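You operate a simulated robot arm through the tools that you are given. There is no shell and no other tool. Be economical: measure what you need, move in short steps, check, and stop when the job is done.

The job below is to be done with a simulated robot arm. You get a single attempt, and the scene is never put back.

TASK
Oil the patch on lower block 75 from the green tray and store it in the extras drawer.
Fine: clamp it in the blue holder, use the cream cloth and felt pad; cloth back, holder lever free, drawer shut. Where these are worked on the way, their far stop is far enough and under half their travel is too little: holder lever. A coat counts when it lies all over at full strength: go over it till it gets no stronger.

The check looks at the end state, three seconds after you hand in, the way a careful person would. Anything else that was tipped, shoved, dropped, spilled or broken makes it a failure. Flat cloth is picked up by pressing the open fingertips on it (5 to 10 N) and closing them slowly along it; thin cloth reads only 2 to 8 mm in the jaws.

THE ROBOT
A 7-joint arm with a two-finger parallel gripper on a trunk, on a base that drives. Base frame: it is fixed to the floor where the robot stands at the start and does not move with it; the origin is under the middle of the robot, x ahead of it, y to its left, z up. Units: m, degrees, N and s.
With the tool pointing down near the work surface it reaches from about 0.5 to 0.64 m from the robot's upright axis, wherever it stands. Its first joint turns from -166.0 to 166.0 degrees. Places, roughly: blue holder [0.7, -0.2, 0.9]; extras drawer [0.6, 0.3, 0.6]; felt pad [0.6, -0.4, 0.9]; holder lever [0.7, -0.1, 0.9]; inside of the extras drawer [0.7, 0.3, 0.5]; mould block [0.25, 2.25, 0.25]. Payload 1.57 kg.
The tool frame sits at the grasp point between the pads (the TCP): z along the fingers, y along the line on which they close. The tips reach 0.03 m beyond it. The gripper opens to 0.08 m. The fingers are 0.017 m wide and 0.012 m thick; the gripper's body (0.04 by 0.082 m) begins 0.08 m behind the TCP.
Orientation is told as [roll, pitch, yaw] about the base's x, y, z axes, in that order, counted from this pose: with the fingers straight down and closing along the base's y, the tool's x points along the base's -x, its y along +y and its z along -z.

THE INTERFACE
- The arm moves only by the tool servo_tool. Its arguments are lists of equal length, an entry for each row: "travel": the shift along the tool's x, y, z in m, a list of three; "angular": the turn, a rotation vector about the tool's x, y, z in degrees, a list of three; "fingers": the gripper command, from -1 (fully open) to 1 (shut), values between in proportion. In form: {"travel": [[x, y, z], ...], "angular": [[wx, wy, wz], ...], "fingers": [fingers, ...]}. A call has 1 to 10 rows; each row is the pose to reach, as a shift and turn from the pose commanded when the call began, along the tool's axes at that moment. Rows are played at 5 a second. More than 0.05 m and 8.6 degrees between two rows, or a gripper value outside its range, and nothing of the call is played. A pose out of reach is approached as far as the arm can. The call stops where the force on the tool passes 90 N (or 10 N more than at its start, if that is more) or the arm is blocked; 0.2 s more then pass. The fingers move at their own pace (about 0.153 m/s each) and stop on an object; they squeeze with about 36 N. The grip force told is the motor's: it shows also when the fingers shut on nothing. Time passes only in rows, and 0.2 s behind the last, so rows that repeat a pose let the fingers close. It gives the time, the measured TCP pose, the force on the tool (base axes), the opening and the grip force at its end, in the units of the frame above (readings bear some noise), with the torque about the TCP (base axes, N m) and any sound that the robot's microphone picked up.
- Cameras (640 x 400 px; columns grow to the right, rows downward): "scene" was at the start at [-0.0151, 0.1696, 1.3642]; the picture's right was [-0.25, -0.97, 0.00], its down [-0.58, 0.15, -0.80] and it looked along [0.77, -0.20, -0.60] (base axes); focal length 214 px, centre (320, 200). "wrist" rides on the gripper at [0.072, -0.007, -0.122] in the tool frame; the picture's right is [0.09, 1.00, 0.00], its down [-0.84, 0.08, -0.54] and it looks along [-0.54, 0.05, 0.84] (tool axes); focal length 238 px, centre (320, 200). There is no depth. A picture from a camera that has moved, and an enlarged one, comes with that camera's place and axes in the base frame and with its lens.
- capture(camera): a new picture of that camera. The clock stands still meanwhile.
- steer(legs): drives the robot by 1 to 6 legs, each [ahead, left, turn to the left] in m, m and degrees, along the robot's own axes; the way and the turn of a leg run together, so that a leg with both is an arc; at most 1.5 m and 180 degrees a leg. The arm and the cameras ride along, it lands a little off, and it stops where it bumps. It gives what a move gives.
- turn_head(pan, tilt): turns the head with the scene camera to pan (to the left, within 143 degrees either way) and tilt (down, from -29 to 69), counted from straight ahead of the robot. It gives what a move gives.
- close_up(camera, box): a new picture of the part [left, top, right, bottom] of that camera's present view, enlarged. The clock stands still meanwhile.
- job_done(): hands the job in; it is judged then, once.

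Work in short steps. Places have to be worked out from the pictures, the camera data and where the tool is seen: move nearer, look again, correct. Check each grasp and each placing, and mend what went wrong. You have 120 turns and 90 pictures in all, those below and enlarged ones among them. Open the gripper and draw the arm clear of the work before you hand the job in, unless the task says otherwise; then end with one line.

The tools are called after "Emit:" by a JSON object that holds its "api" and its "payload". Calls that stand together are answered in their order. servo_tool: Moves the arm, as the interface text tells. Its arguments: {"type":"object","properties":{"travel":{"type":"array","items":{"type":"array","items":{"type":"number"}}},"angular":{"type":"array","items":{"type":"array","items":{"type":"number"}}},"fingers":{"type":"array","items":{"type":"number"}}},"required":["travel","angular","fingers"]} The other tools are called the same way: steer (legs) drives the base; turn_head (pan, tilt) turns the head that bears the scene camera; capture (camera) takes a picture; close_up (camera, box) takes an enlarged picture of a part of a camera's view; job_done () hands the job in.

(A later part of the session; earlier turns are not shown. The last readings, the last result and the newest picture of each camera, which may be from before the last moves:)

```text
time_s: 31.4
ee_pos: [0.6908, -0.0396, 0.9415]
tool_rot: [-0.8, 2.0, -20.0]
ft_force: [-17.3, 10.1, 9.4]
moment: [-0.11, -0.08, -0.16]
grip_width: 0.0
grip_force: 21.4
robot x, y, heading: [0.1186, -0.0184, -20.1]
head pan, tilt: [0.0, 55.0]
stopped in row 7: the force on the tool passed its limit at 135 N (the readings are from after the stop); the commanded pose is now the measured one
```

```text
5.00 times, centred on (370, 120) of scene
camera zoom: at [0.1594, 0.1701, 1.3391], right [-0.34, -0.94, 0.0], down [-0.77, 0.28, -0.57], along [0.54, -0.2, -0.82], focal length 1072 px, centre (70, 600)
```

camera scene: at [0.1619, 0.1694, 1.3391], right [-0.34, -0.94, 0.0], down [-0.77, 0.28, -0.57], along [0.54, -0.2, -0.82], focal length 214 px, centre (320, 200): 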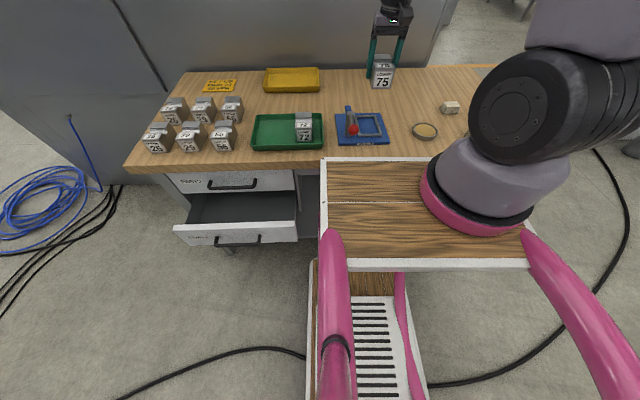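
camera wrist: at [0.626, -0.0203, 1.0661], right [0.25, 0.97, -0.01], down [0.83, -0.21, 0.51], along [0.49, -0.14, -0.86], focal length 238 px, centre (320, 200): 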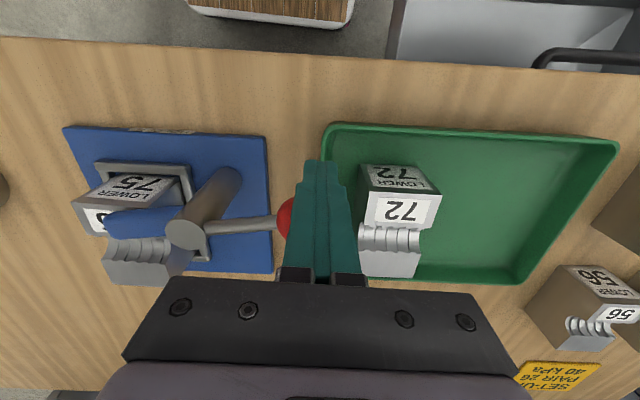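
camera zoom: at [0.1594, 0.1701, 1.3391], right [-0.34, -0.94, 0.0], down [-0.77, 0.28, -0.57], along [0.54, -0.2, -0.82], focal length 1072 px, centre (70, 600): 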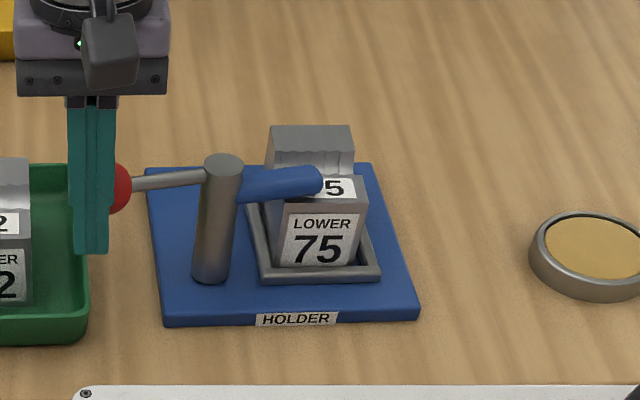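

The lever is at its far stop with the blue arm over the block's front part, leaving the channel free. I'll back off from the knob and rise, then check it stays.

Emit:
{"api": "servo_tool", "payload": {"travel": [[0.025, 0, 0], [0.03, 0, -0.04], [0.03, 0, -0.08], [0.03, 0, -0.12], [0.03, -0.03, -0.14], [0.03, -0.07, -0.14], [0.03, -0.11, -0.14]], "angular": [[0, 0, 0], [0, 0, 0], [0, 0, 0], [0, 0, 0], [0, 0, 0], [0, 0, 0], [0, 0, 0]], "fingers": [1, 1, 1, 1, 1, 1, 1]}}

Emit:
{"api": "capture", "payload": {"camera": "wrist"}}

Emit:
{"api": "close_up", "payload": {"camera": "wrist", "box": [250, 60, 410, 200]}}

```text
time_s: 33.0
ee_pos: [0.6312, -0.132, 1.0829]
tool_rot: [-0.7, 1.8, -19.9]
ft_force: [0.8, 0.7, -0.1]
moment: [-0.06, 0.01, 0.03]
grip_width: 0.0
grip_force: 22.0
robot x, y, heading: [0.1227, -0.0218, -19.9]
head pan, tilt: [0.0, 55.0]
```

```text
49 pictures are left
camera wrist: at [0.5653, -0.1144, 1.2067], right [0.25, 0.97, -0.01], down [0.83, -0.21, 0.51], along [0.5, -0.14, -0.86], focal length 238 px, centre (320, 200)
```

wrist: 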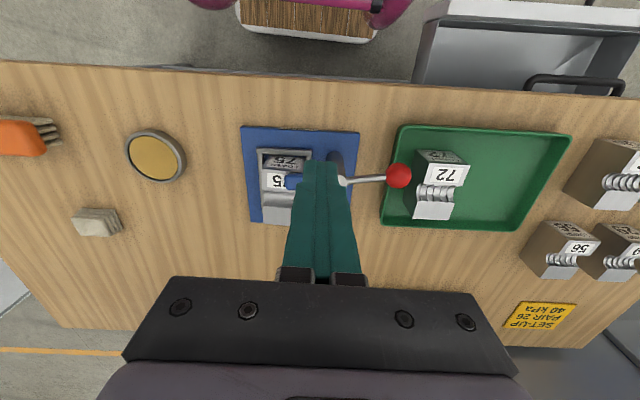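

```text
2.86 times, centred on (330, 130) of wrist
camera zoom: at [0.5653, -0.1144, 1.2067], right [0.25, 0.97, -0.01], down [0.83, -0.21, 0.51], along [0.5, -0.14, -0.86], focal length 681 px, centre (291, 400)
```

zoom: 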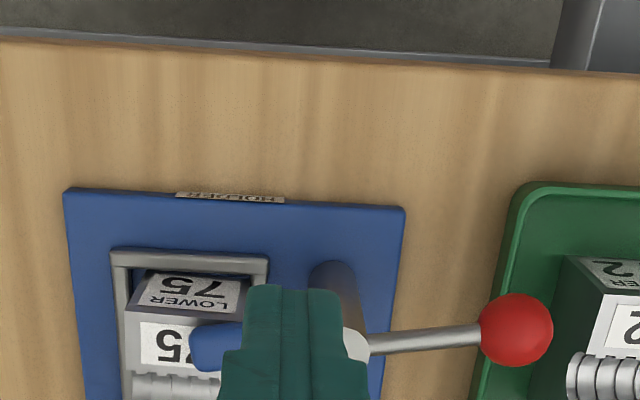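

The clamp stays on. The cloth is at n≈0.858, e≈-0.29 and the pad at n≈0.717, e≈-0.147. I'll drive about 0.22 m to the right along the bench so both are within reach.

Emit:
{"api": "steer", "payload": {"legs": [[0, -0.22, 0]]}}

Emit:
{"api": "servo_tool", "payload": {"travel": [[-0.04, 0, 0], [-0.08, -0.01, 0], [-0.12, -0.04, 0], [-0.16, -0.07, 0.02], [-0.16, -0.08, 0.04], [-0.16, -0.08, 0.04]], "angular": [[0, 0, 0], [0, 0, 0], [0, 0, 0], [0, 0, 0], [0, 0, 0], [0, 0, 0]], "fingers": [-1, -1, -1, -1, -1, -1]}}

Emit:
{"api": "capture", "payload": {"camera": "wrist"}}

```text
time_s: 34.8
ee_pos: [0.5518, -0.3495, 1.0819]
tool_rot: [-0.8, 1.8, -19.9]
ft_force: [-0.1, 0.4, 0.4]
moment: [-0.02, -0.02, -0.02]
grip_width: 0.0
grip_force: 21.4
robot x, y, heading: [0.0416, -0.2307, -19.9]
head pan, tilt: [0.0, 55.0]
```

```text
refused: row 4 steps farther than a row can; nothing moved
```

```text
47 pictures are left
camera wrist: at [0.4866, -0.3304, 1.2067], right [0.25, 0.97, -0.01], down [0.83, -0.21, 0.51], along [0.5, -0.14, -0.86], focal length 238 px, centre (320, 200)
```

wrist: 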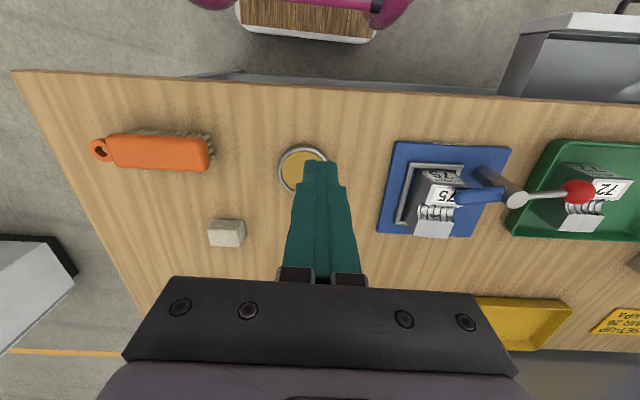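

Robot moved cleanly. I'll straighten the small tool tilt and move the open gripper towards the cloth in smaller steps.

Emit:
{"api": "servo_tool", "payload": {"travel": [[-0.02, -0.03, 0], [-0.04, -0.06, 0], [-0.06, -0.09, 0], [-0.08, -0.12, 0], [-0.1, -0.15, 0], [-0.13, -0.15, 0.02], [-0.16, -0.15, 0.04], [-0.16, -0.15, 0.06], [-0.16, -0.15, 0.06]], "angular": [[-0.8, -1.8, 0], [-0.8, -1.8, 0], [-0.8, -1.8, 0], [-0.8, -1.8, 0], [-0.8, -1.8, 0], [-0.8, -1.8, 0], [-0.8, -1.8, 0], [-0.8, -1.8, 0], [-0.8, -1.8, 0]], "fingers": [-1, -1, -1, -1, -1, -1, -1, -1, -1]}}

Emit:
{"api": "capture", "payload": {"camera": "wrist"}}

```text
time_s: 36.8
ee_pos: [0.6507, -0.5434, 1.0191]
tool_rot: [0.2, 0.0, -19.9]
ft_force: [0.0, 0.1, -0.4]
moment: [0.03, 0.0, -0.02]
grip_width: 0.0799
grip_force: 0.1
robot x, y, heading: [0.0429, -0.2312, -20.3]
head pan, tilt: [0.0, 55.0]
```

```text
46 pictures are left
camera wrist: at [0.5803, -0.5252, 1.1417], right [0.25, 0.97, 0.0], down [0.81, -0.21, 0.54], along [0.53, -0.14, -0.84], focal length 238 px, centre (320, 200)
```

wrist: 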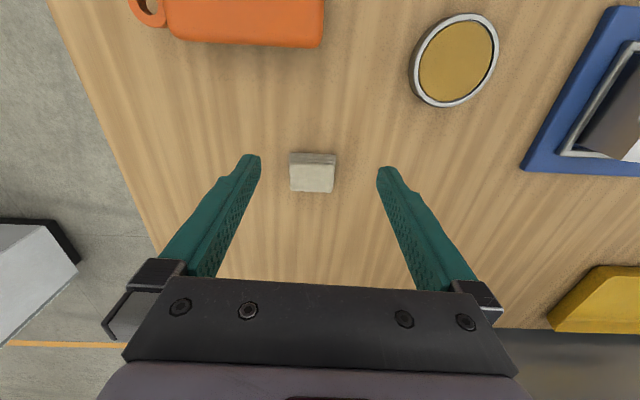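

The cloth sits right ahead. I'll zoom in to judge its size and thickness.

Emit:
{"api": "close_up", "payload": {"camera": "wrist", "box": [260, 130, 370, 210]}}

Emit:
{"api": "close_up", "payload": {"camera": "scene", "box": [330, 60, 450, 140]}}

```text
5.00 times, centred on (315, 170) of wrist
camera zoom: at [0.5803, -0.5252, 1.1417], right [0.25, 0.97, 0.0], down [0.81, -0.21, 0.54], along [0.53, -0.14, -0.84], focal length 1192 px, centre (345, 350)
```

zoom: 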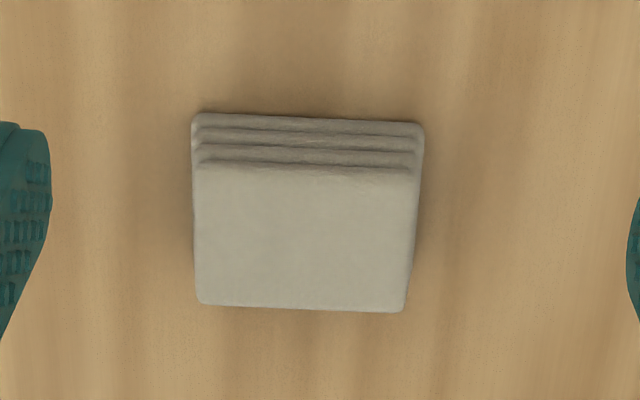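

```text
5.00 times, centred on (390, 100) of scene
camera zoom: at [0.0817, -0.0462, 1.3391], right [-0.34, -0.94, 0.0], down [-0.77, 0.28, -0.57], along [0.54, -0.2, -0.82], focal length 1072 px, centre (-30, 700)
```

zoom: 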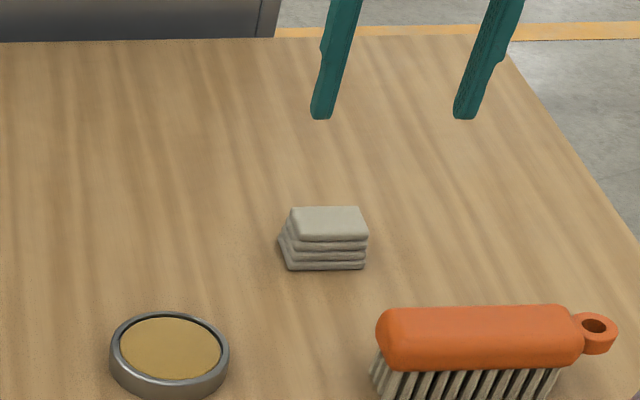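

The cloth is a folded stack about 5 cm wide, 4 cm deep and 2.7 cm high, at n≈0.863, e≈-0.294. I'll go down over it with open fingers, tips about 1.3 cm above the bench, so the lower layers stick out for wiping.

Emit:
{"api": "servo_tool", "payload": {"travel": [[-0.035, -0.003, 0], [-0.066, -0.006, 0.02], [-0.066, -0.006, 0.06], [-0.066, -0.006, 0.1], [-0.066, -0.006, 0.12], [-0.066, -0.006, 0.131], [-0.066, -0.006, 0.131]], "angular": [[0, 0, 0], [0, 0, 0], [0, 0, 0], [0, 0, 0], [0, 0, 0], [0, 0, 0], [0, 0, 0]], "fingers": [-1, -1, -1, -1, -1, -1, -1]}}

Emit:
{"api": "capture", "payload": {"camera": "wrist"}}

```text
time_s: 38.4
ee_pos: [0.7105, -0.5739, 0.8871]
tool_rot: [0.0, 0.0, -19.9]
ft_force: [-0.3, 0.2, 0.1]
moment: [-0.04, 0.0, 0.01]
grip_width: 0.0801
grip_force: 0.1
robot x, y, heading: [0.0413, -0.2319, -20.0]
head pan, tilt: [0.0, 55.0]
```

```text
43 pictures are left
camera wrist: at [0.6409, -0.5555, 1.0098], right [0.25, 0.97, 0.0], down [0.81, -0.21, 0.54], along [0.53, -0.14, -0.84], focal length 238 px, centre (320, 200)
```

wrist: 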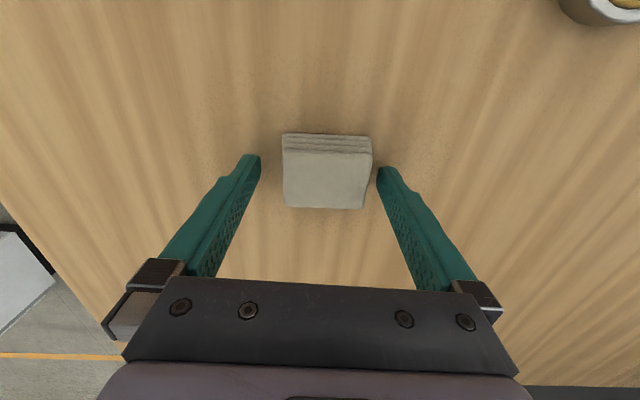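

The cloth is centred between the fingers. I'll close on it and lift a little.

Emit:
{"api": "servo_tool", "payload": {"travel": [[0, 0, 0], [0, 0, 0], [0, 0, 0], [0, 0, 0], [0, 0, 0]], "angular": [[0, 0, 0], [0, 0, 0], [0, 0, 0], [0, 0, 0], [0, 0, 0]], "fingers": [-0.3, 0, 0.4, 1, 1]}}

Emit:
{"api": "servo_tool", "payload": {"travel": [[0, 0, -0.03], [0, 0, -0.07], [0, 0, -0.1], [0, 0, -0.1]], "angular": [[0, 0, 0], [0, 0, 0], [0, 0, 0], [0, 0, 0]], "fingers": [1, 1, 1, 1]}}

Emit:
{"api": "capture", "payload": {"camera": "wrist"}}

Emit:
{"api": "close_up", "payload": {"camera": "scene", "box": [310, 30, 450, 140]}}

```text
time_s: 39.5
ee_pos: [0.7112, -0.575, 0.887]
tool_rot: [0.1, -0.1, -19.9]
ft_force: [0.3, -0.3, 0.7]
moment: [0.01, 0.02, -0.01]
grip_width: 0.0588
grip_force: 35.7
robot x, y, heading: [0.0423, -0.2359, -20.2]
head pan, tilt: [0.0, 55.0]
```

```text
time_s: 40.5
ee_pos: [0.7116, -0.5736, 0.9878]
tool_rot: [0.1, 0.0, -19.9]
ft_force: [0.7, -0.2, -0.4]
moment: [0.02, 0.03, 0.02]
grip_width: 0.0587
grip_force: 35.6
robot x, y, heading: [0.0448, -0.2342, -20.1]
head pan, tilt: [0.0, 55.0]
```

```text
42 pictures are left
camera wrist: at [0.6419, -0.5549, 1.1099], right [0.25, 0.97, 0.0], down [0.81, -0.21, 0.54], along [0.52, -0.14, -0.84], focal length 238 px, centre (320, 200)
```

wrist: 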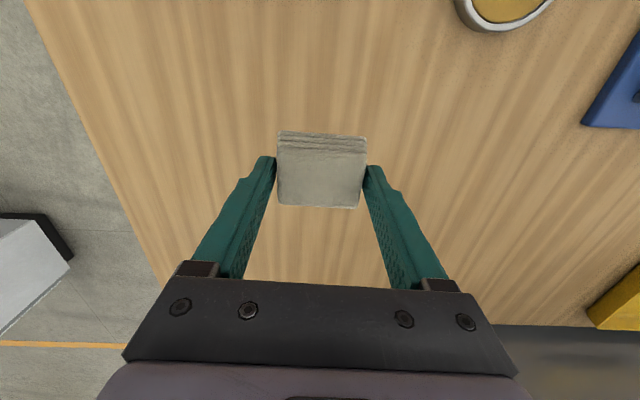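

```text
3.64 times, centred on (380, 85) of scene
camera zoom: at [0.0819, -0.0463, 1.3392], right [-0.34, -0.94, 0.0], down [-0.77, 0.28, -0.57], along [0.54, -0.2, -0.82], focal length 780 px, centre (102, 618)
```

zoom: 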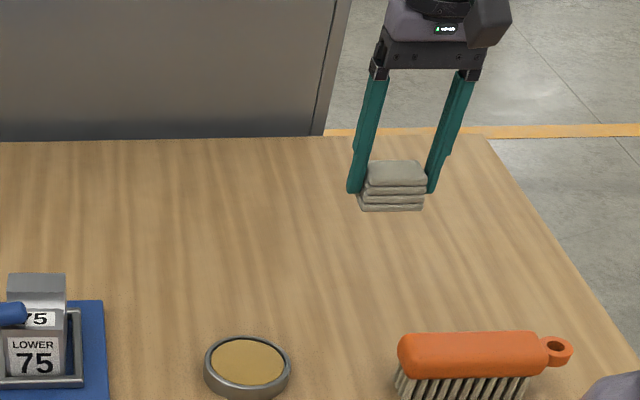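

The cloth is held (0.059 m) with its lower layers below the tips. Next it goes over the felt pad at about n=0.72, e=-0.155.

Emit:
{"api": "servo_tool", "payload": {"travel": [[0.03, 0.03, 0], [0.06, 0.06, 0], [0.09, 0.09, 0], [0.12, 0.12, 0], [0.143, 0.141, 0], [0.143, 0.141, 0.02], [0.143, 0.141, 0.05], [0.143, 0.141, 0.05]], "angular": [[0, 0, 0], [0, 0, 0], [0, 0, 0], [0, 0, 0], [0, 0, 0], [0, 0, 0], [0, 0, 0], [0, 0, 0]], "fingers": [1, 1, 1, 1, 1, 1, 1, 1]}}

Emit:
{"api": "capture", "payload": {"camera": "wrist"}}

Emit:
{"api": "close_up", "payload": {"camera": "scene", "box": [270, 60, 420, 160]}}

```text
time_s: 42.4
ee_pos: [0.6224, -0.3934, 0.9353]
tool_rot: [0.2, 0.0, -20.0]
ft_force: [0.3, 0.2, -0.8]
moment: [0.04, 0.01, -0.01]
grip_width: 0.059
grip_force: 35.5
robot x, y, heading: [0.0406, -0.2335, -20.1]
head pan, tilt: [0.0, 55.0]
```

```text
40 pictures are left
camera wrist: at [0.5516, -0.3753, 1.0591], right [0.25, 0.97, 0.0], down [0.81, -0.21, 0.54], along [0.52, -0.14, -0.84], focal length 238 px, centre (320, 200)
```

wrist: 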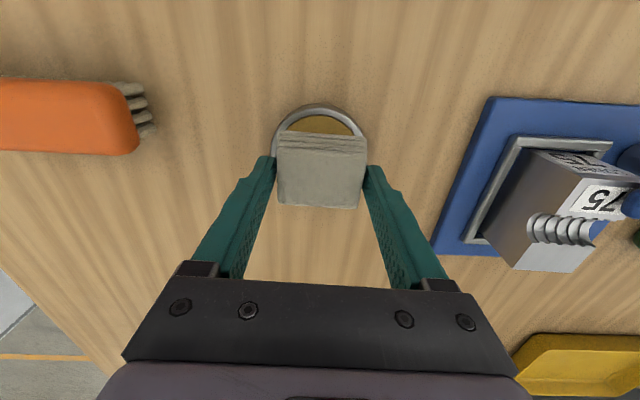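

```text
4.00 times, centred on (345, 110) of scene
camera zoom: at [0.0817, -0.0462, 1.3391], right [-0.34, -0.94, 0.0], down [-0.77, 0.28, -0.57], along [0.54, -0.2, -0.82], focal length 858 px, centre (220, 560)
```

zoom: 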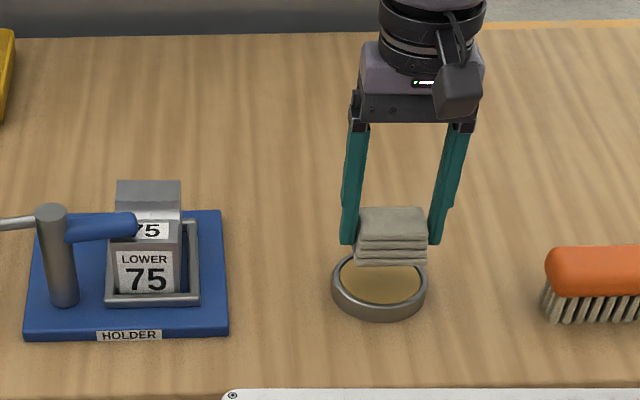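

The cloth is centred over the pad. I'll lower onto the felt in small steps to feel the contact.

Emit:
{"api": "servo_tool", "payload": {"travel": [[-0.001, 0, 0.01], [-0.001, 0, 0.02], [-0.001, 0, 0.024], [-0.001, 0, 0.026]], "angular": [[0, 0, 0], [0, 0, 0], [0, 0, 0], [0, 0, 0]], "fingers": [1, 1, 1, 1]}}

Emit:
{"api": "servo_tool", "payload": {"travel": [[0, 0, 0.002], [0, 0, 0.004], [0, 0, 0.004]], "angular": [[0, 0, 0], [0, 0, 0], [0, 0, 0]], "fingers": [1, 1, 1]}}

```text
time_s: 43.4
ee_pos: [0.6233, -0.3914, 0.9125]
tool_rot: [0.1, -0.1, -19.9]
ft_force: [0.3, 0.6, -0.5]
moment: [0.01, 0.01, -0.01]
grip_width: 0.0586
grip_force: 35.8
robot x, y, heading: [0.044, -0.2373, -19.8]
head pan, tilt: [0.0, 55.0]
```

```text
time_s: 44.1
ee_pos: [0.6234, -0.3929, 0.908]
tool_rot: [0.1, 0.0, -19.8]
ft_force: [-0.4, 0.1, -0.5]
moment: [0.02, 0.0, -0.03]
grip_width: 0.0587
grip_force: 35.6
robot x, y, heading: [0.0444, -0.2304, -20.1]
head pan, tilt: [0.0, 55.0]
```

No contact yet at 0.908; I'll continue down in 2 mm steps.

Emit:
{"api": "servo_tool", "payload": {"travel": [[0, 0, 0.002], [0, 0, 0.004], [0, 0, 0.004]], "angular": [[0, 0, 0], [0, 0, 0], [0, 0, 0]], "fingers": [1, 1, 1]}}

Emit:
{"api": "servo_tool", "payload": {"travel": [[0, 0, 0.002], [0, 0, 0.003], [0, 0, 0.003]], "angular": [[0, 0, 0], [0, 0, 0], [0, 0, 0]], "fingers": [1, 1, 1]}}

```text
time_s: 45.0
ee_pos: [0.6235, -0.391, 0.9041]
tool_rot: [0.1, 0.0, -19.8]
ft_force: [0.3, 0.0, -1.1]
moment: [-0.02, -0.01, 0.02]
grip_width: 0.0587
grip_force: 35.6
robot x, y, heading: [0.0411, -0.2349, -20.0]
head pan, tilt: [0.0, 55.0]
```

```text
time_s: 45.8
ee_pos: [0.6248, -0.3923, 0.9015]
tool_rot: [0.0, -0.2, -19.9]
ft_force: [-3.6, 5.1, 39.7]
moment: [-0.01, -0.03, 0.03]
grip_width: 0.0586
grip_force: 36.1
robot x, y, heading: [0.044, -0.2369, -20.2]
head pan, tilt: [0.0, 55.0]
```

Firm, central contact at z≈0.902. I'll ease to a light press and rub in small circles to load the cloth.

Emit:
{"api": "servo_tool", "payload": {"travel": [[0, 0, -0.0012], [0.005, 0, -0.0012], [0.005, 0.005, -0.0012], [-0.005, 0.005, -0.0012], [-0.005, -0.005, -0.0012], [0.005, -0.005, -0.0012], [0, 0, -0.001], [0, 0, -0.001]], "angular": [[0, 0, 0], [0, 0, 0], [0, 0, 0], [0, 0, 0], [0, 0, 0], [0, 0, 0], [0, 0, 0], [0, 0, 0]], "fingers": [1, 1, 1, 1, 1, 1, 1, 1]}}

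Emit:
{"api": "servo_tool", "payload": {"travel": [[0, 0, -0.03], [0, 0, -0.06], [0, 0.03, -0.08], [0, 0.07, -0.1], [0, 0.11, -0.1], [0.02, 0.15, -0.1], [0.04, 0.19, -0.1], [0.04, 0.19, -0.1]], "angular": [[0, 0, 0], [0, 0, 0], [0, 0, 0], [0, 0, 0], [0, 0, 0], [0, 0, 0], [0, 0, 0], [0, 0, 0]], "fingers": [1, 1, 1, 1, 1, 1, 1, 1]}}

Emit:
{"api": "capture", "payload": {"camera": "wrist"}}

Emit:
{"api": "close_up", "payload": {"camera": "scene", "box": [200, 60, 420, 200]}}

```text
time_s: 47.5
ee_pos: [0.6247, -0.3908, 0.902]
tool_rot: [0.1, 0.0, -19.9]
ft_force: [0.0, 0.2, 0.0]
moment: [-0.05, 0.02, 0.01]
grip_width: 0.0587
grip_force: 36.1
robot x, y, heading: [0.0375, -0.2351, -20.0]
head pan, tilt: [0.0, 55.0]
```

```text
time_s: 49.4
ee_pos: [0.6489, -0.2018, 1.0015]
tool_rot: [0.1, 0.0, -19.9]
ft_force: [0.5, 0.2, -0.6]
moment: [-0.02, 0.03, 0.02]
grip_width: 0.059
grip_force: 36.2
robot x, y, heading: [0.0412, -0.2379, -20.1]
head pan, tilt: [0.0, 55.0]
```

```text
38 pictures are left
camera wrist: at [0.5795, -0.1828, 1.1237], right [0.25, 0.97, 0.0], down [0.81, -0.21, 0.54], along [0.52, -0.14, -0.84], focal length 238 px, centre (320, 200)
```

wrist: 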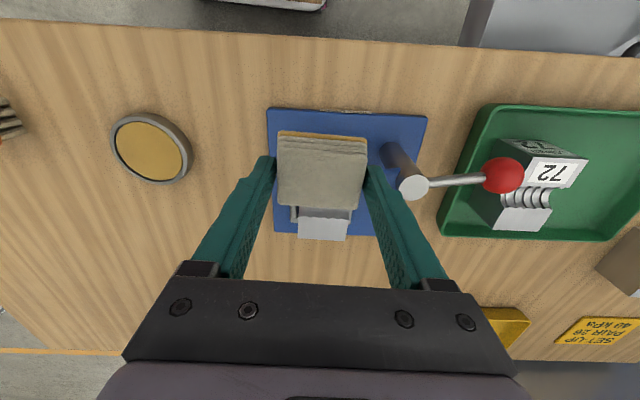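

```text
2.86 times, centred on (310, 130) of scene
camera zoom: at [0.0818, -0.0462, 1.3391], right [-0.34, -0.94, 0.0], down [-0.77, 0.28, -0.57], along [0.54, -0.2, -0.82], focal length 613 px, centre (349, 400)
```

zoom: 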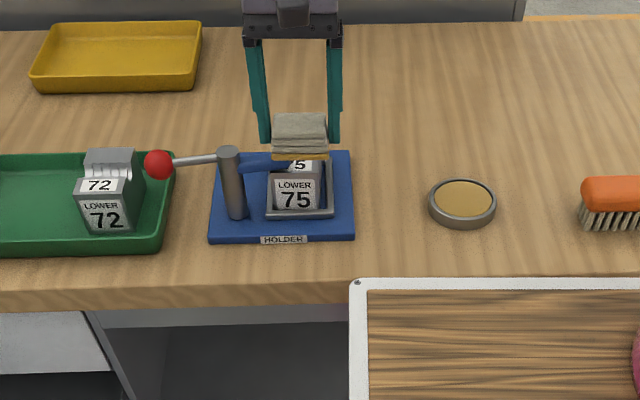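

The cloth's lower layer is now yellow with oil. Before touching the block I want a clear look at its top to see where the patch is, so I'll shift right.

Emit:
{"api": "servo_tool", "payload": {"travel": [[0, -0.04, 0], [0, -0.08, 0], [-0.01, -0.11, 0], [-0.01, -0.11, 0]], "angular": [[0, 0, 0], [0, 0, 0], [0, 0, 0], [0, 0, 0]], "fingers": [1, 1, 1, 1]}}

Emit:
{"api": "close_up", "payload": {"camera": "wrist", "box": [370, 90, 570, 240]}}

Emit:
{"api": "close_up", "payload": {"camera": "scene", "box": [275, 100, 335, 150]}}

```text
time_s: 50.4
ee_pos: [0.6234, -0.3044, 1.003]
tool_rot: [0.0, 0.0, -19.9]
ft_force: [0.4, -0.2, -0.2]
moment: [0.0, 0.02, 0.0]
grip_width: 0.0588
grip_force: 35.7
robot x, y, heading: [0.0446, -0.2348, -19.9]
head pan, tilt: [0.0, 55.0]
```

```text
2.67 times, centred on (470, 165) of wrist
camera zoom: at [0.5532, -0.2865, 1.1253], right [0.25, 0.97, 0.0], down [0.81, -0.21, 0.54], along [0.52, -0.14, -0.84], focal length 636 px, centre (-80, 293)
```

zoom: 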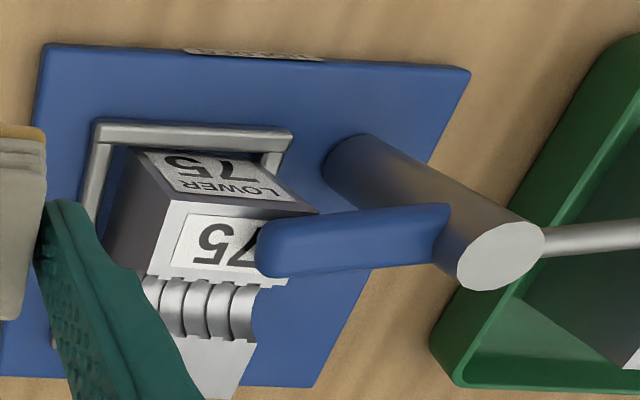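

```text
8.00 times, centred on (305, 125) of scene
camera zoom: at [0.0818, -0.0461, 1.3391], right [-0.34, -0.94, 0.0], down [-0.77, 0.28, -0.57], along [0.54, -0.2, -0.82], focal length 1716 px, centre (440, 800)
```

zoom: 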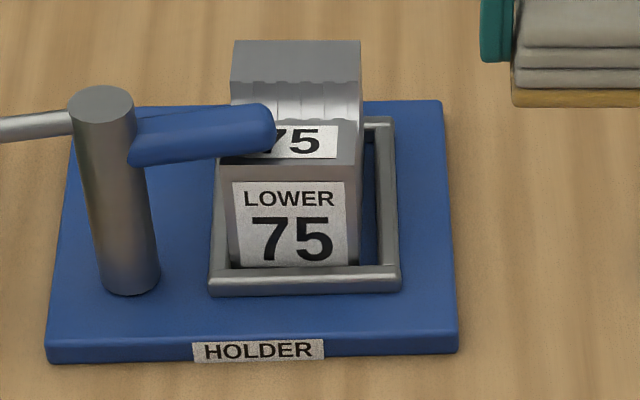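

The block has a front flat with the label (under the clamp arm), a central ribbed channel and a plain rear flat. I'll bring the oiled cloth above the channel and see how the coat shows.

Emit:
{"api": "servo_tool", "payload": {"travel": [[-0.02, 0.04, 0], [-0.04, 0.08, 0], [-0.064, 0.118, 0], [-0.064, 0.118, 0.02], [-0.064, 0.118, 0.033], [-0.064, 0.118, 0.033]], "angular": [[0, 0, 0], [0, 0, 0], [0, 0, 0], [0, 0, 0], [0, 0, 0], [0, 0, 0]], "fingers": [1, 1, 1, 1, 1, 1]}}

Emit:
{"api": "close_up", "payload": {"camera": "scene", "box": [265, 80, 345, 150]}}

Emit:
{"api": "close_up", "payload": {"camera": "wrist", "box": [220, 60, 440, 240]}}

```text
time_s: 51.8
ee_pos: [0.7215, -0.2162, 0.9704]
tool_rot: [0.1, -0.1, -19.9]
ft_force: [0.2, 0.1, -0.4]
moment: [-0.03, 0.0, 0.02]
grip_width: 0.0588
grip_force: 36.2
robot x, y, heading: [0.04, -0.2331, -20.0]
head pan, tilt: [0.0, 55.0]
```

```text
5.71 times, centred on (305, 115) of scene
camera zoom: at [0.0818, -0.0462, 1.3391], right [-0.34, -0.94, 0.0], down [-0.77, 0.28, -0.57], along [0.54, -0.2, -0.82], focal length 1226 px, centre (406, 686)
```

zoom: 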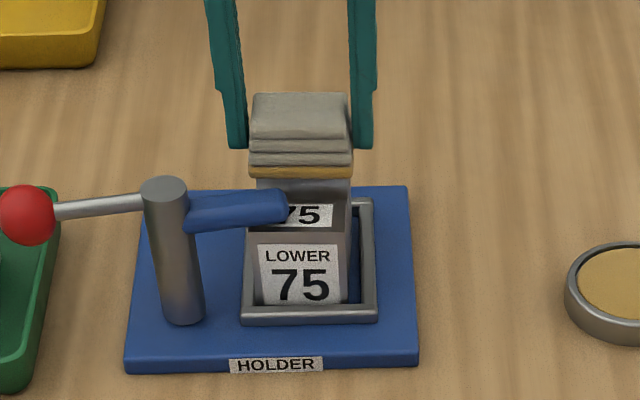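

```text
2.22 times, centred on (330, 150) of wrist
camera zoom: at [0.6512, -0.1984, 1.0929], right [0.25, 0.97, 0.0], down [0.81, -0.21, 0.54], along [0.53, -0.14, -0.84], focal length 530 px, centre (298, 311)
```

zoom: 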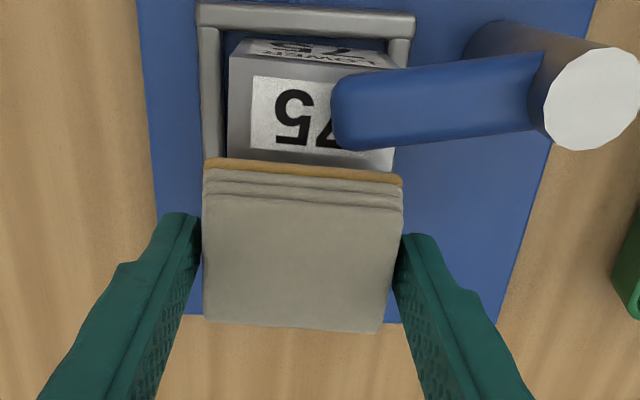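

The cloth clears the clamp arm and is centred across the block. I'll lower to contact.

Emit:
{"api": "servo_tool", "payload": {"travel": [[0, 0, 0.004], [0, 0, 0.007], [0, 0, 0.009], [0, 0, 0.009]], "angular": [[0, 0, 0], [0, 0, 0], [0, 0, 0], [0, 0, 0]], "fingers": [1, 1, 1, 1]}}

Emit:
{"api": "servo_tool", "payload": {"travel": [[0, 0, 0.002], [0, 0, 0.003], [0, 0, 0.003]], "angular": [[0, 0, 0], [0, 0, 0], [0, 0, 0]], "fingers": [1, 1, 1]}}

```text
time_s: 52.8
ee_pos: [0.7219, -0.2169, 0.9609]
tool_rot: [0.0, 0.0, -19.9]
ft_force: [0.3, -0.7, -0.1]
moment: [-0.01, 0.0, 0.02]
grip_width: 0.0587
grip_force: 36.0
robot x, y, heading: [0.0442, -0.2345, -20.0]
head pan, tilt: [0.0, 55.0]
```

```text
time_s: 53.5
ee_pos: [0.7247, -0.2175, 0.9564]
tool_rot: [0.1, 0.0, -19.9]
ft_force: [0.3, 0.0, 0.0]
moment: [0.04, -0.02, 0.0]
grip_width: 0.0589
grip_force: 35.6
robot x, y, heading: [0.0434, -0.2386, -20.1]
head pan, tilt: [0.0, 55.0]
```

Emit:
{"api": "servo_tool", "payload": {"travel": [[0, 0, 0.002], [0, 0, 0.003], [0, 0, 0.003]], "angular": [[0, 0, 0], [0, 0, 0], [0, 0, 0]], "fingers": [1, 1, 1]}}

Emit:
{"api": "servo_tool", "payload": {"travel": [[0, 0, 0.001], [0, 0, 0.002], [0, 0, 0.002]], "angular": [[0, 0, 0], [0, 0, 0], [0, 0, 0]], "fingers": [1, 1, 1]}}

```text
time_s: 54.4
ee_pos: [0.7241, -0.2161, 0.9535]
tool_rot: [0.1, 0.0, -19.9]
ft_force: [-1.1, -1.4, 7.2]
moment: [-0.12, 0.17, -0.02]
grip_width: 0.0589
grip_force: 36.2
robot x, y, heading: [0.0446, -0.2366, -19.9]
head pan, tilt: [0.0, 55.0]
```

```text
time_s: 55.1
ee_pos: [0.7249, -0.2164, 0.9536]
tool_rot: [0.2, -0.3, -19.9]
ft_force: [-1.5, -4.2, 42.1]
moment: [-0.23, 0.26, 0.01]
grip_width: 0.059
grip_force: 36.3
robot x, y, heading: [0.0373, -0.2373, -20.2]
head pan, tilt: [0.0, 55.0]
```

Contact at z≈0.9535. I'll ease to about 10–15 N, wipe back and forth over the channel and the rear flat, then lift and look.

Emit:
{"api": "servo_tool", "payload": {"travel": [[0, 0, -0.0013], [-0.012, 0, -0.0013], [-0.024, 0, -0.0013], [-0.012, 0.003, -0.0013], [0.002, 0.003, -0.0013], [-0.012, -0.003, -0.0013], [-0.024, -0.003, -0.0013], [-0.01, 0, -0.0013], [0.002, 0, -0.0013], [0.0, 0, -0.0013]], "angular": [[0, 0, 0], [0, 0, 0], [0, 0, 0], [0, 0, 0], [0, 0, 0], [0, 0, 0], [0, 0, 0], [0, 0, 0], [0, 0, 0], [0, 0, 0]], "fingers": [1, 1, 1, 1, 1, 1, 1, 1, 1, 1]}}

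Emit:
{"api": "servo_tool", "payload": {"travel": [[0, 0, -0.03], [0, -0.02, -0.06], [0, -0.06, -0.06], [0, -0.1, -0.06], [0, -0.12, -0.06]], "angular": [[0, 0, 0], [0, 0, 0], [0, 0, 0], [0, 0, 0], [0, 0, 0]], "fingers": [1, 1, 1, 1, 1]}}

Emit:
{"api": "close_up", "payload": {"camera": "wrist", "box": [370, 70, 570, 220]}}

Emit:
{"api": "close_up", "payload": {"camera": "scene", "box": [265, 80, 345, 150]}}

```text
time_s: 57.4
ee_pos: [0.7222, -0.2156, 0.9532]
tool_rot: [0.0, 0.0, -20.0]
ft_force: [-5.8, 1.3, 16.5]
moment: [0.01, 0.0, 0.02]
grip_width: 0.0586
grip_force: 36.0
robot x, y, heading: [0.0429, -0.2373, -19.9]
head pan, tilt: [0.0, 55.0]
```

```text
time_s: 58.5
ee_pos: [0.6817, -0.3287, 1.0132]
tool_rot: [0.1, 0.0, -19.9]
ft_force: [0.0, 0.4, 0.0]
moment: [0.01, 0.0, 0.06]
grip_width: 0.0587
grip_force: 36.4
robot x, y, heading: [0.044, -0.2371, -20.1]
head pan, tilt: [0.0, 55.0]
```

```text
2.67 times, centred on (470, 145) of wrist
camera zoom: at [0.612, -0.3099, 1.1351], right [0.25, 0.97, 0.0], down [0.81, -0.21, 0.54], along [0.52, -0.14, -0.84], focal length 636 px, centre (-80, 347)
```

zoom: 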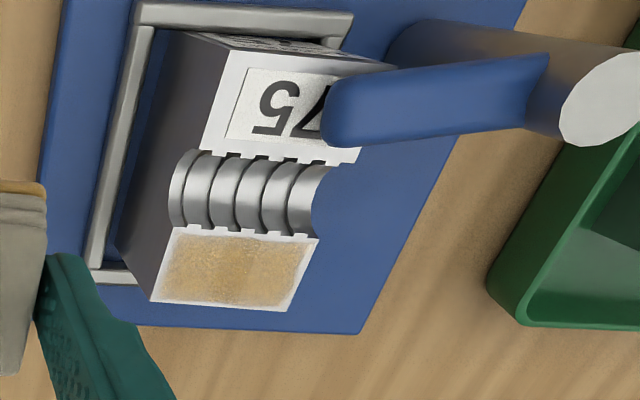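

```text
5.71 times, centred on (305, 115) of scene
camera zoom: at [0.0819, -0.0459, 1.3391], right [-0.34, -0.94, 0.0], down [-0.77, 0.28, -0.57], along [0.54, -0.2, -0.82], focal length 1226 px, centre (406, 686)
```

zoom: 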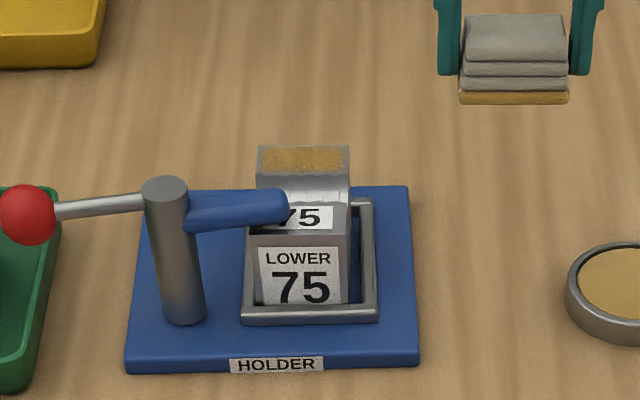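

The patch is the plain rear flat, and a mottled coat has appeared exactly there. I'll reload the cloth on the pad and go over it again.

Emit:
{"api": "servo_tool", "payload": {"travel": [[0.015, -0.04, 0], [0.031, -0.081, 0.02], [0.031, -0.081, 0.06], [0.031, -0.081, 0.095], [0.031, -0.081, 0.108], [0.031, -0.081, 0.111], [0.035, -0.078, 0.111], [0.027, -0.084, 0.111], [0.031, -0.081, 0.1115], [0.031, -0.081, 0.1115]], "angular": [[0, 0, 0], [0, 0, 0], [0, 0, 0], [0, 0, 0], [0, 0, 0], [0, 0, 0], [0, 0, 0], [0, 0, 0], [0, 0, 0], [0, 0, 0]], "fingers": [1, 1, 1, 1, 1, 1, 1, 1, 1, 1]}}

```text
time_s: 60.8
ee_pos: [0.6265, -0.3959, 0.9022]
tool_rot: [0.2, -0.2, -19.9]
ft_force: [4.0, -8.4, 14.4]
moment: [-0.37, -0.03, 0.11]
grip_width: 0.059
grip_force: 35.9
robot x, y, heading: [0.0397, -0.2354, -20.2]
head pan, tilt: [0.0, 55.0]
```

14 N on the felt, so the cloth is reloaded. I'll carry it back over the rear flat.

Emit:
{"api": "servo_tool", "payload": {"travel": [[0, 0, -0.05], [0, 0, -0.1], [-0.012, 0.045, -0.11], [-0.025, 0.09, -0.11], [-0.04, 0.135, -0.11], [-0.049, 0.18, -0.11], [-0.049, 0.2016, -0.1], [-0.049, 0.2016, -0.07], [-0.049, 0.2016, -0.054], [-0.049, 0.2016, -0.054]], "angular": [[0, 0, 0], [0, 0, 0], [0, 0, 0], [0, 0, 0], [0, 0, 0], [0, 0, 0], [0, 0, 0], [0, 0, 0], [0, 0, 0], [0, 0, 0]], "fingers": [1, 1, 1, 1, 1, 1, 1, 1, 1, 1]}}

```text
time_s: 63.0
ee_pos: [0.74, -0.2226, 0.9561]
tool_rot: [0.1, -0.1, -19.9]
ft_force: [0.3, -0.3, -0.6]
moment: [-0.04, 0.01, 0.0]
grip_width: 0.0586
grip_force: 35.8
robot x, y, heading: [0.0414, -0.2377, -20.2]
head pan, tilt: [0.0, 55.0]
```

I'm over the rear flat and 2–3 mm above it. I'll press and wipe with several strokes.

Emit:
{"api": "servo_tool", "payload": {"travel": [[0, 0, 0.0031], [-0.012, 0, 0.0031], [0.0, 0.003, 0.0031], [0.01, 0.003, 0.0031], [-0.002, -0.003, 0.0031], [-0.014, -0.003, 0.0031], [0.0, 0, 0.0033], [0.01, 0, 0.0033], [-0.004, 0.002, 0.0033], [-0.012, 0, 0.0033]], "angular": [[0, 0, 0], [0, 0, 0], [0, 0, 0], [0, 0, 0], [0, 0, 0], [0, 0, 0], [0, 0, 0], [0, 0, 0], [0, 0, 0], [0, 0, 0]], "fingers": [1, 1, 1, 1, 1, 1, 1, 1, 1, 1]}}

Emit:
{"api": "servo_tool", "payload": {"travel": [[0.012, 0.003, 0], [0.022, 0.003, 0], [0.012, -0.003, 0], [0, -0.003, 0], [0.01, 0, 0], [0.02, 0, 0], [0.01, 0, 0], [0.0, 0, 0], [0.01, 0, 0]], "angular": [[0, 0, 0], [0, 0, 0], [0, 0, 0], [0, 0, 0], [0, 0, 0], [0, 0, 0], [0, 0, 0], [0, 0, 0], [0, 0, 0]], "fingers": [1, 1, 1, 1, 1, 1, 1, 1, 1]}}

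Emit:
{"api": "servo_tool", "payload": {"travel": [[0, 0, -0.03], [0, -0.02, -0.06], [0, -0.06, -0.06], [0, -0.1, -0.06], [0.01, -0.12, -0.06]], "angular": [[0, 0, 0], [0, 0, 0], [0, 0, 0], [0, 0, 0], [0, 0, 0]], "fingers": [1, 1, 1, 1, 1]}}

Emit:
{"api": "close_up", "payload": {"camera": "wrist", "box": [370, 70, 570, 220]}}

```text
time_s: 65.2
ee_pos: [0.7509, -0.2266, 0.9534]
tool_rot: [0.0, 0.0, -20.0]
ft_force: [-2.3, 2.3, 6.8]
moment: [0.09, 0.11, -0.03]
grip_width: 0.0588
grip_force: 36.5
robot x, y, heading: [0.0436, -0.2337, -19.7]
head pan, tilt: [0.0, 55.0]
```

```text
time_s: 67.2
ee_pos: [0.7434, -0.2254, 0.9535]
tool_rot: [0.0, -0.1, -19.9]
ft_force: [2.7, -1.4, 4.2]
moment: [-0.03, -0.11, -0.01]
grip_width: 0.0587
grip_force: 36.2
robot x, y, heading: [0.0414, -0.2381, -20.3]
head pan, tilt: [0.0, 55.0]
```

```text
time_s: 68.3
ee_pos: [0.6895, -0.3305, 1.0141]
tool_rot: [0.1, -0.1, -19.9]
ft_force: [-0.3, -0.5, -0.5]
moment: [-0.06, 0.04, 0.01]
grip_width: 0.0589
grip_force: 36.0
robot x, y, heading: [0.0406, -0.2333, -19.8]
head pan, tilt: [0.0, 55.0]
```

```text
2.67 times, centred on (470, 145) of wrist
camera zoom: at [0.6196, -0.3129, 1.1357], right [0.25, 0.97, 0.0], down [0.81, -0.21, 0.54], along [0.52, -0.14, -0.84], focal length 636 px, centre (-80, 347)
```

zoom: 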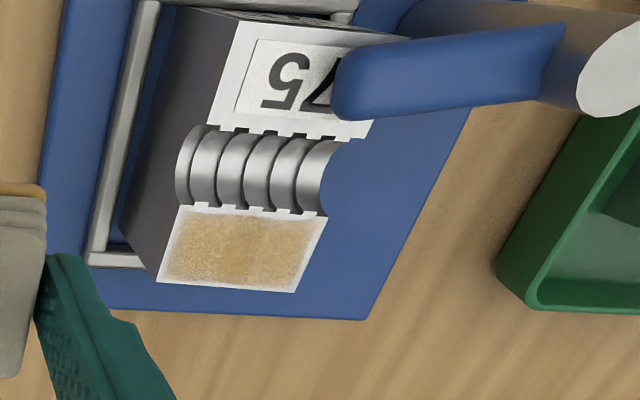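

The coat is a bit stronger but still mottled. I'll take a tight reference picture, then reload and wipe with a firmer press.

Emit:
{"api": "close_up", "payload": {"camera": "wrist", "box": [410, 135, 510, 190]}}

Emit:
{"api": "servo_tool", "payload": {"travel": [[0.018, -0.04, 0], [0.038, -0.079, 0.02], [0.038, -0.079, 0.06], [0.038, -0.079, 0.095], [0.038, -0.079, 0.109], [0.038, -0.079, 0.112], [0.042, -0.076, 0.112], [0.034, -0.082, 0.112], [0.038, -0.079, 0.113], [0.038, -0.079, 0.113]], "angular": [[0, 0, 0], [0, 0, 0], [0, 0, 0], [0, 0, 0], [0, 0, 0], [0, 0, 0], [0, 0, 0], [0, 0, 0], [0, 0, 0], [0, 0, 0]], "fingers": [1, 1, 1, 1, 1, 1, 1, 1, 1, 1]}}

Emit:
{"api": "servo_tool", "payload": {"travel": [[0, 0, -0.05], [0, 0, -0.1], [-0.012, 0.045, -0.11], [-0.025, 0.09, -0.11], [-0.04, 0.135, -0.11], [-0.049, 0.18, -0.11], [-0.049, 0.2016, -0.1], [-0.049, 0.2016, -0.07], [-0.049, 0.2016, -0.054], [-0.049, 0.2016, -0.054]], "angular": [[0, 0, 0], [0, 0, 0], [0, 0, 0], [0, 0, 0], [0, 0, 0], [0, 0, 0], [0, 0, 0], [0, 0, 0], [0, 0, 0], [0, 0, 0]], "fingers": [1, 1, 1, 1, 1, 1, 1, 1, 1, 1]}}

```text
6.40 times, centred on (460, 162) of wrist
camera zoom: at [0.6196, -0.3129, 1.1357], right [0.25, 0.97, 0.0], down [0.81, -0.21, 0.54], along [0.52, -0.14, -0.84], focal length 1525 px, centre (-576, 440)
```

zoom: 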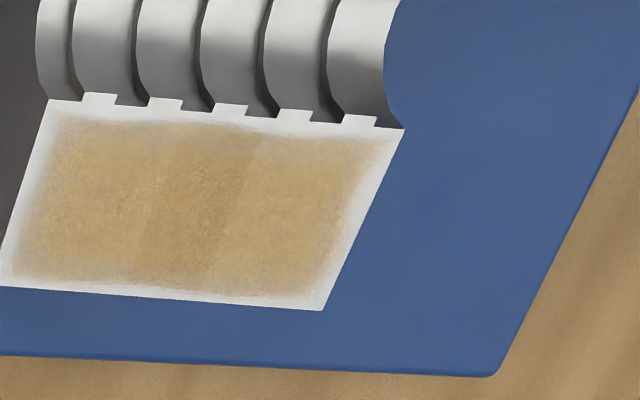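

```text
time_s: 70.5
ee_pos: [0.6278, -0.3923, 0.8998]
tool_rot: [0.1, -0.1, -19.9]
ft_force: [-9.1, 7.7, 34.3]
moment: [0.14, 0.24, -0.03]
grip_width: 0.0587
grip_force: 36.2
robot x, y, heading: [0.0437, -0.2368, -19.8]
head pan, tilt: [0.0, 55.0]
```

```text
time_s: 72.8
ee_pos: [0.7443, -0.2188, 0.9563]
tool_rot: [0.1, 0.0, -19.9]
ft_force: [0.5, -0.3, 0.0]
moment: [-0.05, -0.01, -0.01]
grip_width: 0.0585
grip_force: 36.1
robot x, y, heading: [0.0421, -0.2359, -19.8]
head pan, tilt: [0.0, 55.0]
```

34 N on the pad this time. I'm back over the patch and will wipe with slightly more pressure.

Emit:
{"api": "servo_tool", "payload": {"travel": [[0, -0.004, 0.0025], [0, -0.004, 0.0035], [-0.012, -0.004, 0.0035], [0.0, -0.001, 0.0035], [0.012, -0.001, 0.0035], [0.0, -0.007, 0.0035], [-0.012, -0.007, 0.0035], [0.0, -0.004, 0.0035], [0.012, -0.004, 0.0035], [0.0, -0.004, 0.0035]], "angular": [[0, 0, 0], [0, 0, 0], [0, 0, 0], [0, 0, 0], [0, 0, 0], [0, 0, 0], [0, 0, 0], [0, 0, 0], [0, 0, 0], [0, 0, 0]], "fingers": [1, 1, 1, 1, 1, 1, 1, 1, 1, 1]}}

Emit:
{"api": "servo_tool", "payload": {"travel": [[-0.012, 0, 0], [0, 0.003, 0], [0.012, 0.003, 0], [0, -0.003, 0], [-0.012, -0.003, 0], [0, 0.003, 0], [0.012, 0.003, 0], [0.0, -0.003, 0], [-0.01, 0, 0], [0, 0, 0]], "angular": [[0, 0, 0], [0, 0, 0], [0, 0, 0], [0, 0, 0], [0, 0, 0], [0, 0, 0], [0, 0, 0], [0, 0, 0], [0, 0, 0], [0, 0, 0]], "fingers": [1, 1, 1, 1, 1, 1, 1, 1, 1, 1]}}

Emit:
{"api": "servo_tool", "payload": {"travel": [[0, 0, -0.03], [0, -0.02, -0.06], [0, -0.06, -0.06], [0, -0.1, -0.06], [0.01, -0.12, -0.06]], "angular": [[0, 0, 0], [0, 0, 0], [0, 0, 0], [0, 0, 0], [0, 0, 0]], "fingers": [1, 1, 1, 1, 1]}}

Emit:
{"api": "close_up", "payload": {"camera": "wrist", "box": [410, 130, 510, 185]}}

```text
time_s: 75.0
ee_pos: [0.7416, -0.2238, 0.9508]
tool_rot: [0.1, 0.0, -19.9]
ft_force: [-10.7, 1.4, 25.1]
moment: [-0.03, 0.35, 0.02]
grip_width: 0.0586
grip_force: 35.9
robot x, y, heading: [0.0452, -0.2349, -19.8]
head pan, tilt: [0.0, 55.0]
```

```text
time_s: 77.2
ee_pos: [0.7435, -0.2255, 0.9504]
tool_rot: [0.1, -0.2, -20.0]
ft_force: [9.8, -2.3, 21.2]
moment: [-0.19, -0.4, 0.01]
grip_width: 0.0586
grip_force: 35.3
robot x, y, heading: [0.0419, -0.2333, -20.1]
head pan, tilt: [0.0, 55.0]
```

```text
time_s: 78.3
ee_pos: [0.6892, -0.3346, 1.0081]
tool_rot: [0.1, 0.1, -19.9]
ft_force: [0.2, -0.6, -0.5]
moment: [-0.03, 0.0, 0.0]
grip_width: 0.0588
grip_force: 35.6
robot x, y, heading: [0.0411, -0.2356, -19.9]
head pan, tilt: [0.0, 55.0]
```

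```text
6.40 times, centred on (460, 158) of wrist
camera zoom: at [0.6204, -0.3156, 1.131], right [0.25, 0.97, 0.0], down [0.81, -0.21, 0.54], along [0.52, -0.14, -0.84], focal length 1525 px, centre (-576, 472)
```

zoom: 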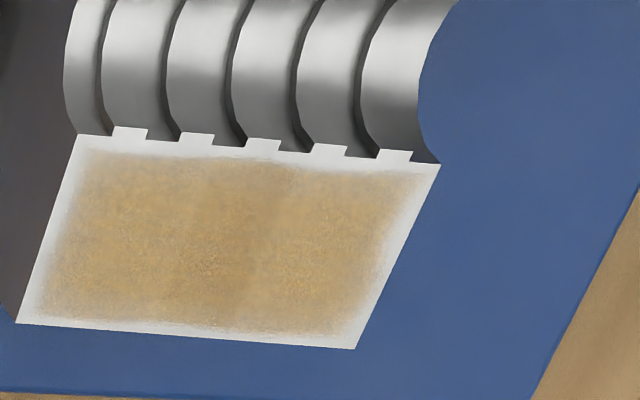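

Clearly denser and more even. One more reload and a wiping round with wider strokes, to see whether it still gets stronger.

Emit:
{"api": "servo_tool", "payload": {"travel": [[0.018, -0.04, 0], [0.04, -0.078, 0.02], [0.04, -0.078, 0.06], [0.04, -0.078, 0.095], [0.04, -0.078, 0.104], [0.04, -0.078, 0.107], [0.044, -0.074, 0.107], [0.036, -0.082, 0.107], [0.04, -0.078, 0.108], [0.04, -0.078, 0.108]], "angular": [[0, 0, 0], [0, 0, 0], [0, 0, 0], [0, 0, 0], [0, 0, 0], [0, 0, 0], [0, 0, 0], [0, 0, 0], [0, 0, 0], [0, 0, 0]], "fingers": [1, 1, 1, 1, 1, 1, 1, 1, 1, 1]}}

Emit:
{"api": "servo_tool", "payload": {"travel": [[0, 0, -0.05], [0, 0, -0.1], [-0.012, 0.045, -0.11], [-0.025, 0.09, -0.11], [-0.04, 0.135, -0.11], [-0.051, 0.18, -0.11], [-0.051, 0.201, -0.1], [-0.051, 0.201, -0.07], [-0.051, 0.201, -0.055], [-0.051, 0.201, -0.055]], "angular": [[0, 0, 0], [0, 0, 0], [0, 0, 0], [0, 0, 0], [0, 0, 0], [0, 0, 0], [0, 0, 0], [0, 0, 0], [0, 0, 0], [0, 0, 0]], "fingers": [1, 1, 1, 1, 1, 1, 1, 1, 1, 1]}}

```text
time_s: 80.5
ee_pos: [0.6274, -0.3935, 0.9015]
tool_rot: [0.1, 0.0, -19.9]
ft_force: [0.6, 0.2, -1.0]
moment: [-0.02, 0.0, 0.01]
grip_width: 0.0588
grip_force: 36.4
robot x, y, heading: [0.0447, -0.2339, -20.3]
head pan, tilt: [0.0, 55.0]
```

```text
time_s: 82.8
ee_pos: [0.7455, -0.221, 0.957]
tool_rot: [0.1, 0.0, -19.9]
ft_force: [-0.4, -0.1, -0.3]
moment: [0.01, -0.01, 0.0]
grip_width: 0.0591
grip_force: 36.0
robot x, y, heading: [0.0375, -0.2365, -20.0]
head pan, tilt: [0.0, 55.0]
```

That dab read no force on the pad (the cloth has settled about 1 mm in the grip). I'll do this wiping pass anyway, then reload properly.

Emit:
{"api": "servo_tool", "payload": {"travel": [[0.002, -0.003, 0.0035], [0.002, -0.003, 0.0055], [-0.01, -0.003, 0.0055], [0.002, 0.002, 0.0055], [0.014, 0.002, 0.0055], [0.002, -0.008, 0.0055], [-0.01, -0.008, 0.0055], [0.002, -0.003, 0.0055], [0.014, -0.003, 0.0055], [0.002, -0.003, 0.0055]], "angular": [[0, 0, 0], [0, 0, 0], [0, 0, 0], [0, 0, 0], [0, 0, 0], [0, 0, 0], [0, 0, 0], [0, 0, 0], [0, 0, 0], [0, 0, 0]], "fingers": [1, 1, 1, 1, 1, 1, 1, 1, 1, 1]}}

Emit:
{"api": "servo_tool", "payload": {"travel": [[0, 0, -0.03], [0, 0, -0.055], [0.012, -0.045, -0.055], [0.025, -0.09, -0.055], [0.04, -0.135, -0.055], [0.051, -0.175, -0.055], [0.051, -0.197, -0.02], [0.051, -0.197, 0.02], [0.051, -0.197, 0.04], [0.051, -0.197, 0.047]], "angular": [[0, 0, 0], [0, 0, 0], [0, 0, 0], [0, 0, 0], [0, 0, 0], [0, 0, 0], [0, 0, 0], [0, 0, 0], [0, 0, 0], [0, 0, 0]], "fingers": [1, 1, 1, 1, 1, 1, 1, 1, 1, 1]}}

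```text
time_s: 85.0
ee_pos: [0.7431, -0.2246, 0.9514]
tool_rot: [0.1, 0.0, -19.9]
ft_force: [-0.5, 1.1, 0.4]
moment: [0.0, 0.01, -0.01]
grip_width: 0.0588
grip_force: 36.2
robot x, y, heading: [0.0418, -0.2395, -19.9]
head pan, tilt: [0.0, 55.0]
```

```text
time_s: 87.2
ee_pos: [0.6275, -0.3936, 0.903]
tool_rot: [0.1, 0.0, -20.0]
ft_force: [0.0, -0.5, -0.4]
moment: [0.01, -0.02, 0.0]
grip_width: 0.0586
grip_force: 35.5
robot x, y, heading: [0.0416, -0.2366, -20.1]
head pan, tilt: [0.0, 55.0]
```

No force at 0.9514 on the block, so the cloth slid up about 2 mm in the jaws. I'll press properly on the pad now.

Emit:
{"api": "servo_tool", "payload": {"travel": [[0, 0, 0.003], [0, 0, 0.004], [0, 0, 0.004]], "angular": [[0, 0, 0], [0, 0, 0], [0, 0, 0]], "fingers": [1, 1, 1]}}

```text
time_s: 88.0
ee_pos: [0.6265, -0.3922, 0.899]
tool_rot: [0.1, 0.1, -20.0]
ft_force: [-0.5, -0.9, -0.5]
moment: [0.0, -0.03, -0.01]
grip_width: 0.059
grip_force: 35.8
robot x, y, heading: [0.0449, -0.2384, -19.9]
head pan, tilt: [0.0, 55.0]
```

Emit:
{"api": "servo_tool", "payload": {"travel": [[0, 0, 0.0015], [0, 0, 0.003], [0, 0, 0.003]], "angular": [[0, 0, 0], [0, 0, 0], [0, 0, 0]], "fingers": [1, 1, 1]}}

Emit:
{"api": "close_up", "payload": {"camera": "scene", "box": [320, 70, 440, 150]}}

```text
time_s: 88.8
ee_pos: [0.6278, -0.3928, 0.899]
tool_rot: [0.1, -0.2, -19.9]
ft_force: [0.3, 0.5, 28.1]
moment: [-0.44, -0.35, 0.02]
grip_width: 0.059
grip_force: 36.0
robot x, y, heading: [0.0442, -0.2346, -20.0]
head pan, tilt: [0.0, 55.0]
```

```text
5.00 times, centred on (380, 110) of scene
camera zoom: at [0.0811, -0.046, 1.3391], right [-0.34, -0.94, 0.0], down [-0.77, 0.28, -0.57], along [0.54, -0.2, -0.82], focal length 1072 px, centre (20, 650)
```

zoom: 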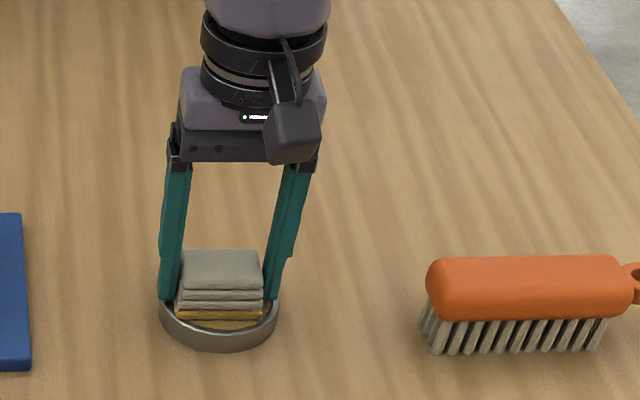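

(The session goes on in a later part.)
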